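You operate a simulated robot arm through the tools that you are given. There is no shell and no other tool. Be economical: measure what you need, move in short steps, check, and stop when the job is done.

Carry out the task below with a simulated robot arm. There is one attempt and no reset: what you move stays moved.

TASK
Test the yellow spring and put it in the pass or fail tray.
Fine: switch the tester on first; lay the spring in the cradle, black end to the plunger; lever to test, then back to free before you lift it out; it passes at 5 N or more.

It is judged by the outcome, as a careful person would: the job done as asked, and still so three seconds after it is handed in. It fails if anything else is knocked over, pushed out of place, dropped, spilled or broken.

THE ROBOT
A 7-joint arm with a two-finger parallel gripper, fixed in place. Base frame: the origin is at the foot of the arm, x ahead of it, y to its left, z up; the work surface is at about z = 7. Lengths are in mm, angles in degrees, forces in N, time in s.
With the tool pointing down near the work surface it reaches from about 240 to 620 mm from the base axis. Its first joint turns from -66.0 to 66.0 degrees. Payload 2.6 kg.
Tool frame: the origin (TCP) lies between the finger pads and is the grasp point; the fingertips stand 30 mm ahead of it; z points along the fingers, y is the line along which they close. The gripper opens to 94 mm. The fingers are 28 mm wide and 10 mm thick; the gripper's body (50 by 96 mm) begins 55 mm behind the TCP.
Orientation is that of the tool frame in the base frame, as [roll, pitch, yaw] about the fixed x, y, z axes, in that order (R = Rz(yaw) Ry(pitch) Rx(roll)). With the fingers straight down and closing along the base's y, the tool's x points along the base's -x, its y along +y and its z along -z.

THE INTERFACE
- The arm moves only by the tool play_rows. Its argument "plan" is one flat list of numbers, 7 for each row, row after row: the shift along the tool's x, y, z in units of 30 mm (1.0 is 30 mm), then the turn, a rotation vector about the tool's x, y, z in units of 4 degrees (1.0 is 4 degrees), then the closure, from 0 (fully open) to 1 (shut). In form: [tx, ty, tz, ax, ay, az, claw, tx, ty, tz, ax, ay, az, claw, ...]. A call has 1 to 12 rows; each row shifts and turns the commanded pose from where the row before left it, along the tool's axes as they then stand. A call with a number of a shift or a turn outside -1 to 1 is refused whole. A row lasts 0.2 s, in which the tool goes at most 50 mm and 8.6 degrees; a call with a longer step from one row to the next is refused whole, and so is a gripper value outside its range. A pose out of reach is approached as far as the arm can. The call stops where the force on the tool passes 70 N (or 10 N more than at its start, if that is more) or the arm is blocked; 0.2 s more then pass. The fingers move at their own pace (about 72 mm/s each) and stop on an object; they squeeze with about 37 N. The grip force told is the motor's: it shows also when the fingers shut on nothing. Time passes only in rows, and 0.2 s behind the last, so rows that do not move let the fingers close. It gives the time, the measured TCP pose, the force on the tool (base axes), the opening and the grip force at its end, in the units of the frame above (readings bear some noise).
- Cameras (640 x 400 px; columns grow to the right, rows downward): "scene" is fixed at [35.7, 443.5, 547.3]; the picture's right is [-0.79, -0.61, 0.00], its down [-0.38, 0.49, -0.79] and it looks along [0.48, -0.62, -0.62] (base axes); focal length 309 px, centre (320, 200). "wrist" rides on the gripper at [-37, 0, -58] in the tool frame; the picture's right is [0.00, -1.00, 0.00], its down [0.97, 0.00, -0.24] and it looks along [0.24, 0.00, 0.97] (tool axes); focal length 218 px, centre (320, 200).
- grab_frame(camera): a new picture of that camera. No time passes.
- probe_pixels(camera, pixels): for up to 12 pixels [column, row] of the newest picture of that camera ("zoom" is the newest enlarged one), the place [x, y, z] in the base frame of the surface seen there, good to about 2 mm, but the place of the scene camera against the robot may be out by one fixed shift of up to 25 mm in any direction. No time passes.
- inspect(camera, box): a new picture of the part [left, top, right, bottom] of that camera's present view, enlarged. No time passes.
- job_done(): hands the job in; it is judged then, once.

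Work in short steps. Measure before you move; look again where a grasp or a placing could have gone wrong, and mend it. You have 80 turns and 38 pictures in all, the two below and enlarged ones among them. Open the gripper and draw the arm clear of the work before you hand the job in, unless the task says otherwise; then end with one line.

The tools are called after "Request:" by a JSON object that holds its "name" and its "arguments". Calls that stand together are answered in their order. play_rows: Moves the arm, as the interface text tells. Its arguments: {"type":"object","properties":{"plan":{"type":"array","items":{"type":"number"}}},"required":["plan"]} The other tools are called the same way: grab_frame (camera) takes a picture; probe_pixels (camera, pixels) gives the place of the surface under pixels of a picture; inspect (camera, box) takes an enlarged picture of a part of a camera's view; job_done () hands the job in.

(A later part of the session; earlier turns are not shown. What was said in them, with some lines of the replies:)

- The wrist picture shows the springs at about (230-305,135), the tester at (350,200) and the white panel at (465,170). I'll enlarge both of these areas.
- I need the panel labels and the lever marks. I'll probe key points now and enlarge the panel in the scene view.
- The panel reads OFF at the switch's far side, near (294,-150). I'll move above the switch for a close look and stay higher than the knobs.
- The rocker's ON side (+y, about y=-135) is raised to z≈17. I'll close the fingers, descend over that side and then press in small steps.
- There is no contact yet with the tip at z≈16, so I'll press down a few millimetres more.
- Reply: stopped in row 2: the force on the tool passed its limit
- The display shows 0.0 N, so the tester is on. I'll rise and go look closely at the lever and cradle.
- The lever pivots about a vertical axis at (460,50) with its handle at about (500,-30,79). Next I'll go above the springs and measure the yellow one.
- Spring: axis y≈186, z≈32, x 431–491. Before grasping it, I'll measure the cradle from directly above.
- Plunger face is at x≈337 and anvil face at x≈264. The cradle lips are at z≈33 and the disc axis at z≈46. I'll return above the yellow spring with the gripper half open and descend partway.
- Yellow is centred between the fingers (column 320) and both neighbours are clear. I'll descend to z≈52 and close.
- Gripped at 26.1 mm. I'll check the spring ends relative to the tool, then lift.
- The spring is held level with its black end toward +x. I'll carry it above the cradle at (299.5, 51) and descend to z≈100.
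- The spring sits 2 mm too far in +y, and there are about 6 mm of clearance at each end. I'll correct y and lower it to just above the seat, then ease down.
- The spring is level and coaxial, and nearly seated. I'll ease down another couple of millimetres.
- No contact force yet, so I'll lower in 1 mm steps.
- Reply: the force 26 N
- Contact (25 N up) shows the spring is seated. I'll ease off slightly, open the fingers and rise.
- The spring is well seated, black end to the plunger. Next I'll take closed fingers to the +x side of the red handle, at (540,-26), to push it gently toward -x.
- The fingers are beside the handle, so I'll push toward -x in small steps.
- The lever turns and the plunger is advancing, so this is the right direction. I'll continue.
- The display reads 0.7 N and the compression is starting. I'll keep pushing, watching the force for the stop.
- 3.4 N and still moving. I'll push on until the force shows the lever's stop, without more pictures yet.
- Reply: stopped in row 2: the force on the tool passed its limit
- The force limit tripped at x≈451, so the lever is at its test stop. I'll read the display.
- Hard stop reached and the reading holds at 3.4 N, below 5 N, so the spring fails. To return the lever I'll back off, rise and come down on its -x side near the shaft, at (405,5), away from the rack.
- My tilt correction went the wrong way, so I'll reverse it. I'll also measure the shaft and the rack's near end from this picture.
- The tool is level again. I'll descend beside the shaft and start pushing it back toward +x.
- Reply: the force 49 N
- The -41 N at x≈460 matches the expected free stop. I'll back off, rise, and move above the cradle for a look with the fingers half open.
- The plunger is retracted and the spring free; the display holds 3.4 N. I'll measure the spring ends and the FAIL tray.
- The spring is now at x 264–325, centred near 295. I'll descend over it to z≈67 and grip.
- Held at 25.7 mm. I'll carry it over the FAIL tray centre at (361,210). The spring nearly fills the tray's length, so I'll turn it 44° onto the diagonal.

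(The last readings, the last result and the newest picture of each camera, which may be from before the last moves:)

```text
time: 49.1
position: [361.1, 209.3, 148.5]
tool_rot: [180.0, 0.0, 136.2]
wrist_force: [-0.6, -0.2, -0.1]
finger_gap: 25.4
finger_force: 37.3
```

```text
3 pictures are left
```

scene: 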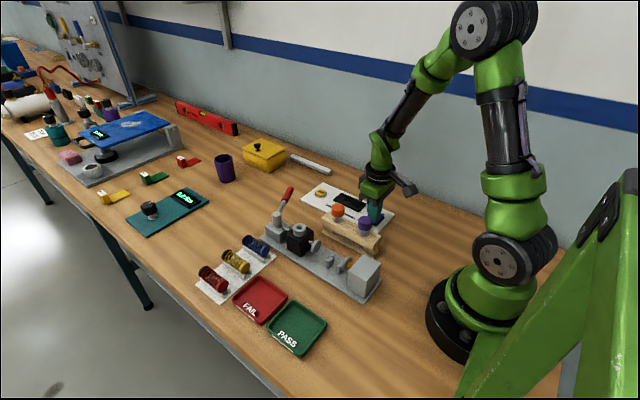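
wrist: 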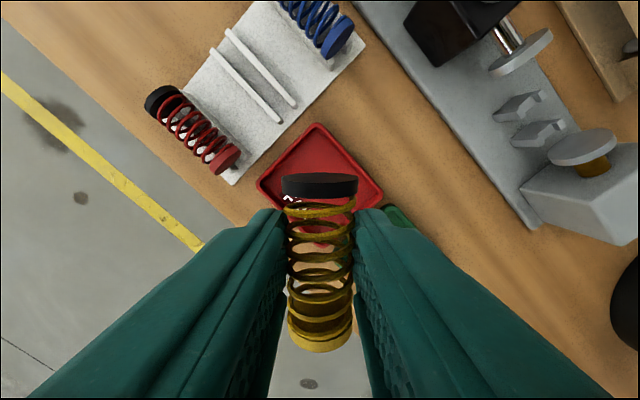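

The spring lies along the tray's diagonal and is centred. I'll descend to just above the floor, then ease to contact.

Request:
{"name": "play_rows", "arguments": {"plan": [0, 0, 0.8, 0, 0, 0, 1, 0, 0, 0.8, 0, 0, 0, 1, 0, 0, 0.8, 0, 0, 0, 1, 0, 0, 0.6, 0, 0, 0, 1, 0, 0, 0.4, 0, 0, 0, 1, 0, 0, 0, 0, 0, 0, 1]}}

Request:
{"name": "play_rows", "arguments": {"plan": [0, 0, 0.05, 0, 0, 0, 1, 0, 0, 0.05, 0, 0, 0, 1, 0, 0, 0, 0, 0, 0, 1]}}

```text
time: 50.5
position: [358.8, 207.8, 44.8]
tool_rot: [179.9, 0.2, 136.2]
wrist_force: [-0.6, 0.4, -0.2]
finger_gap: 25.6
finger_force: 37.0
```

```text
time: 51.3
position: [360.3, 208.3, 41.4]
tool_rot: [-180.0, 0.1, 136.2]
wrist_force: [0.5, 0.1, 0.0]
finger_gap: 25.9
finger_force: 36.7
```

Request:
{"name": "play_rows", "arguments": {"plan": [0, 0, 0.03, 0, 0, 0, 1, 0, 0, 0.03, 0, 0, 0, 1, 0, 0, 0, 0, 0, 0, 1]}}

```text
time: 52.1
position: [359.6, 208.8, 40.7]
tool_rot: [-180.0, 0.1, 136.1]
wrist_force: [0.1, 0.4, -0.6]
finger_gap: 26.0
finger_force: 37.1
```

Request:
{"name": "play_rows", "arguments": {"plan": [0, 0, 0.035, 0, 0, 0, 1, 0, 0, 0.03, 0, 0, 0, 1, 0, 0, 0, 0, 0, 0, 1]}}

```text
time: 52.9
position: [361.7, 209.1, 39.1]
tool_rot: [179.8, 0.0, 136.2]
wrist_force: [-1.6, -1.1, 16.4]
finger_gap: 26.0
finger_force: 36.8
```

Contact at 16 N, so the spring is on the tray floor. I'll open gently to about 38 mm, let it settle, and rise.

Request:
{"name": "play_rows", "arguments": {"plan": [0, 0, -0.02, 0, 0, 0, 1, 0, 0, 0, 0, 0, 0, 0.68, 0, 0, 0, 0, 0, 0, 0.6, 0, 0, 0, 0, 0, 0, 0.6, 0, 0, -0.3, 0, 0, 0, 0.6, 0, 0, -0.6, 0, 0, 0, 0.6, 0, 0, -0.9, 0, 0, 0, 0.6, 0, 0, -1, 0, 0, 0, 0.6, 0, 0, -1, 0, 0, 0, 0.6, 0, 0, -1, 0, 0, 0, 0.6, 0, 0, -1, 0, 0, 0, 0.3, 0, 0, 0, 0, 0, 0, 0]}}

Request:
{"name": "grab_frame", "arguments": {"camera": "scene"}}

```text
time: 55.5
position: [360.0, 209.4, 212.8]
tool_rot: [180.0, 0.1, 136.2]
wrist_force: [-0.8, 0.3, -0.1]
finger_gap: 93.8
finger_force: 0.0
```

```text
2 pictures are left
```

scene: 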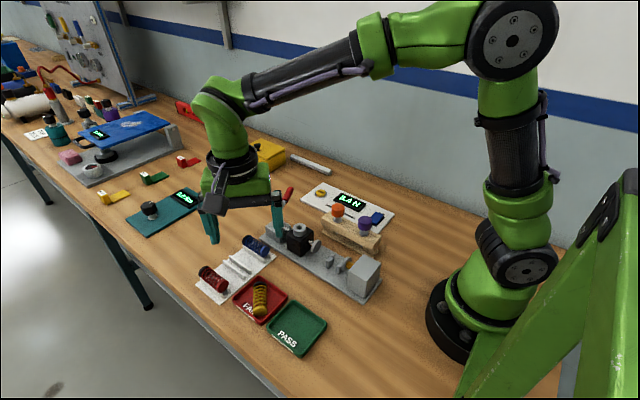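

Request:
{"name": "inspect", "arguments": {"camera": "scene", "box": [190, 180, 400, 350]}}

```text
2.35 times, centred on (295, 265) of scene
```

zoom: 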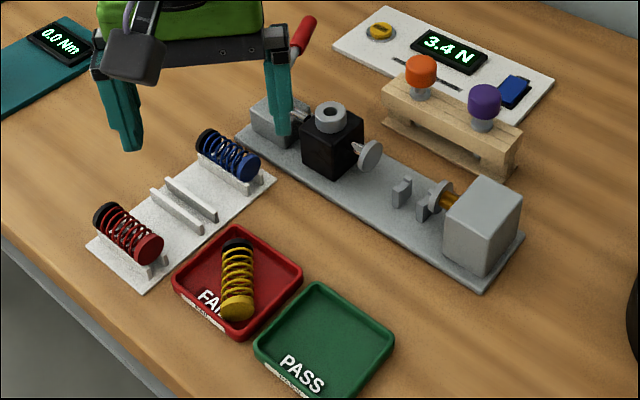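

The yellow spring lies flat in the FAIL tray, the lever is back at free and nothing else has moved. The gripper is open, so I'll rise a little more and hand in.

Request:
{"name": "play_rows", "arguments": {"plan": [0, 0, -0.9, 0, 0, 0, 0, 0, 0, -0.9, 0, 0, 0, 0, 0, 0, 0, 0, 0, 0, 0]}}

Request:
{"name": "job_done", "arguments": {}}

```text
time: 56.3
position: [359.4, 208.2, 268.0]
tool_rot: [180.0, 0.1, 136.2]
wrist_force: [-0.1, 0.1, 0.0]
finger_gap: 94.0
finger_force: 0.0
```

```text
The job is handed in.
```

The yellow spring read 3.4 N, below the 5 N limit, so it is in the FAIL tray; the lever is back at free, the tester is still on, and the job is handed in.
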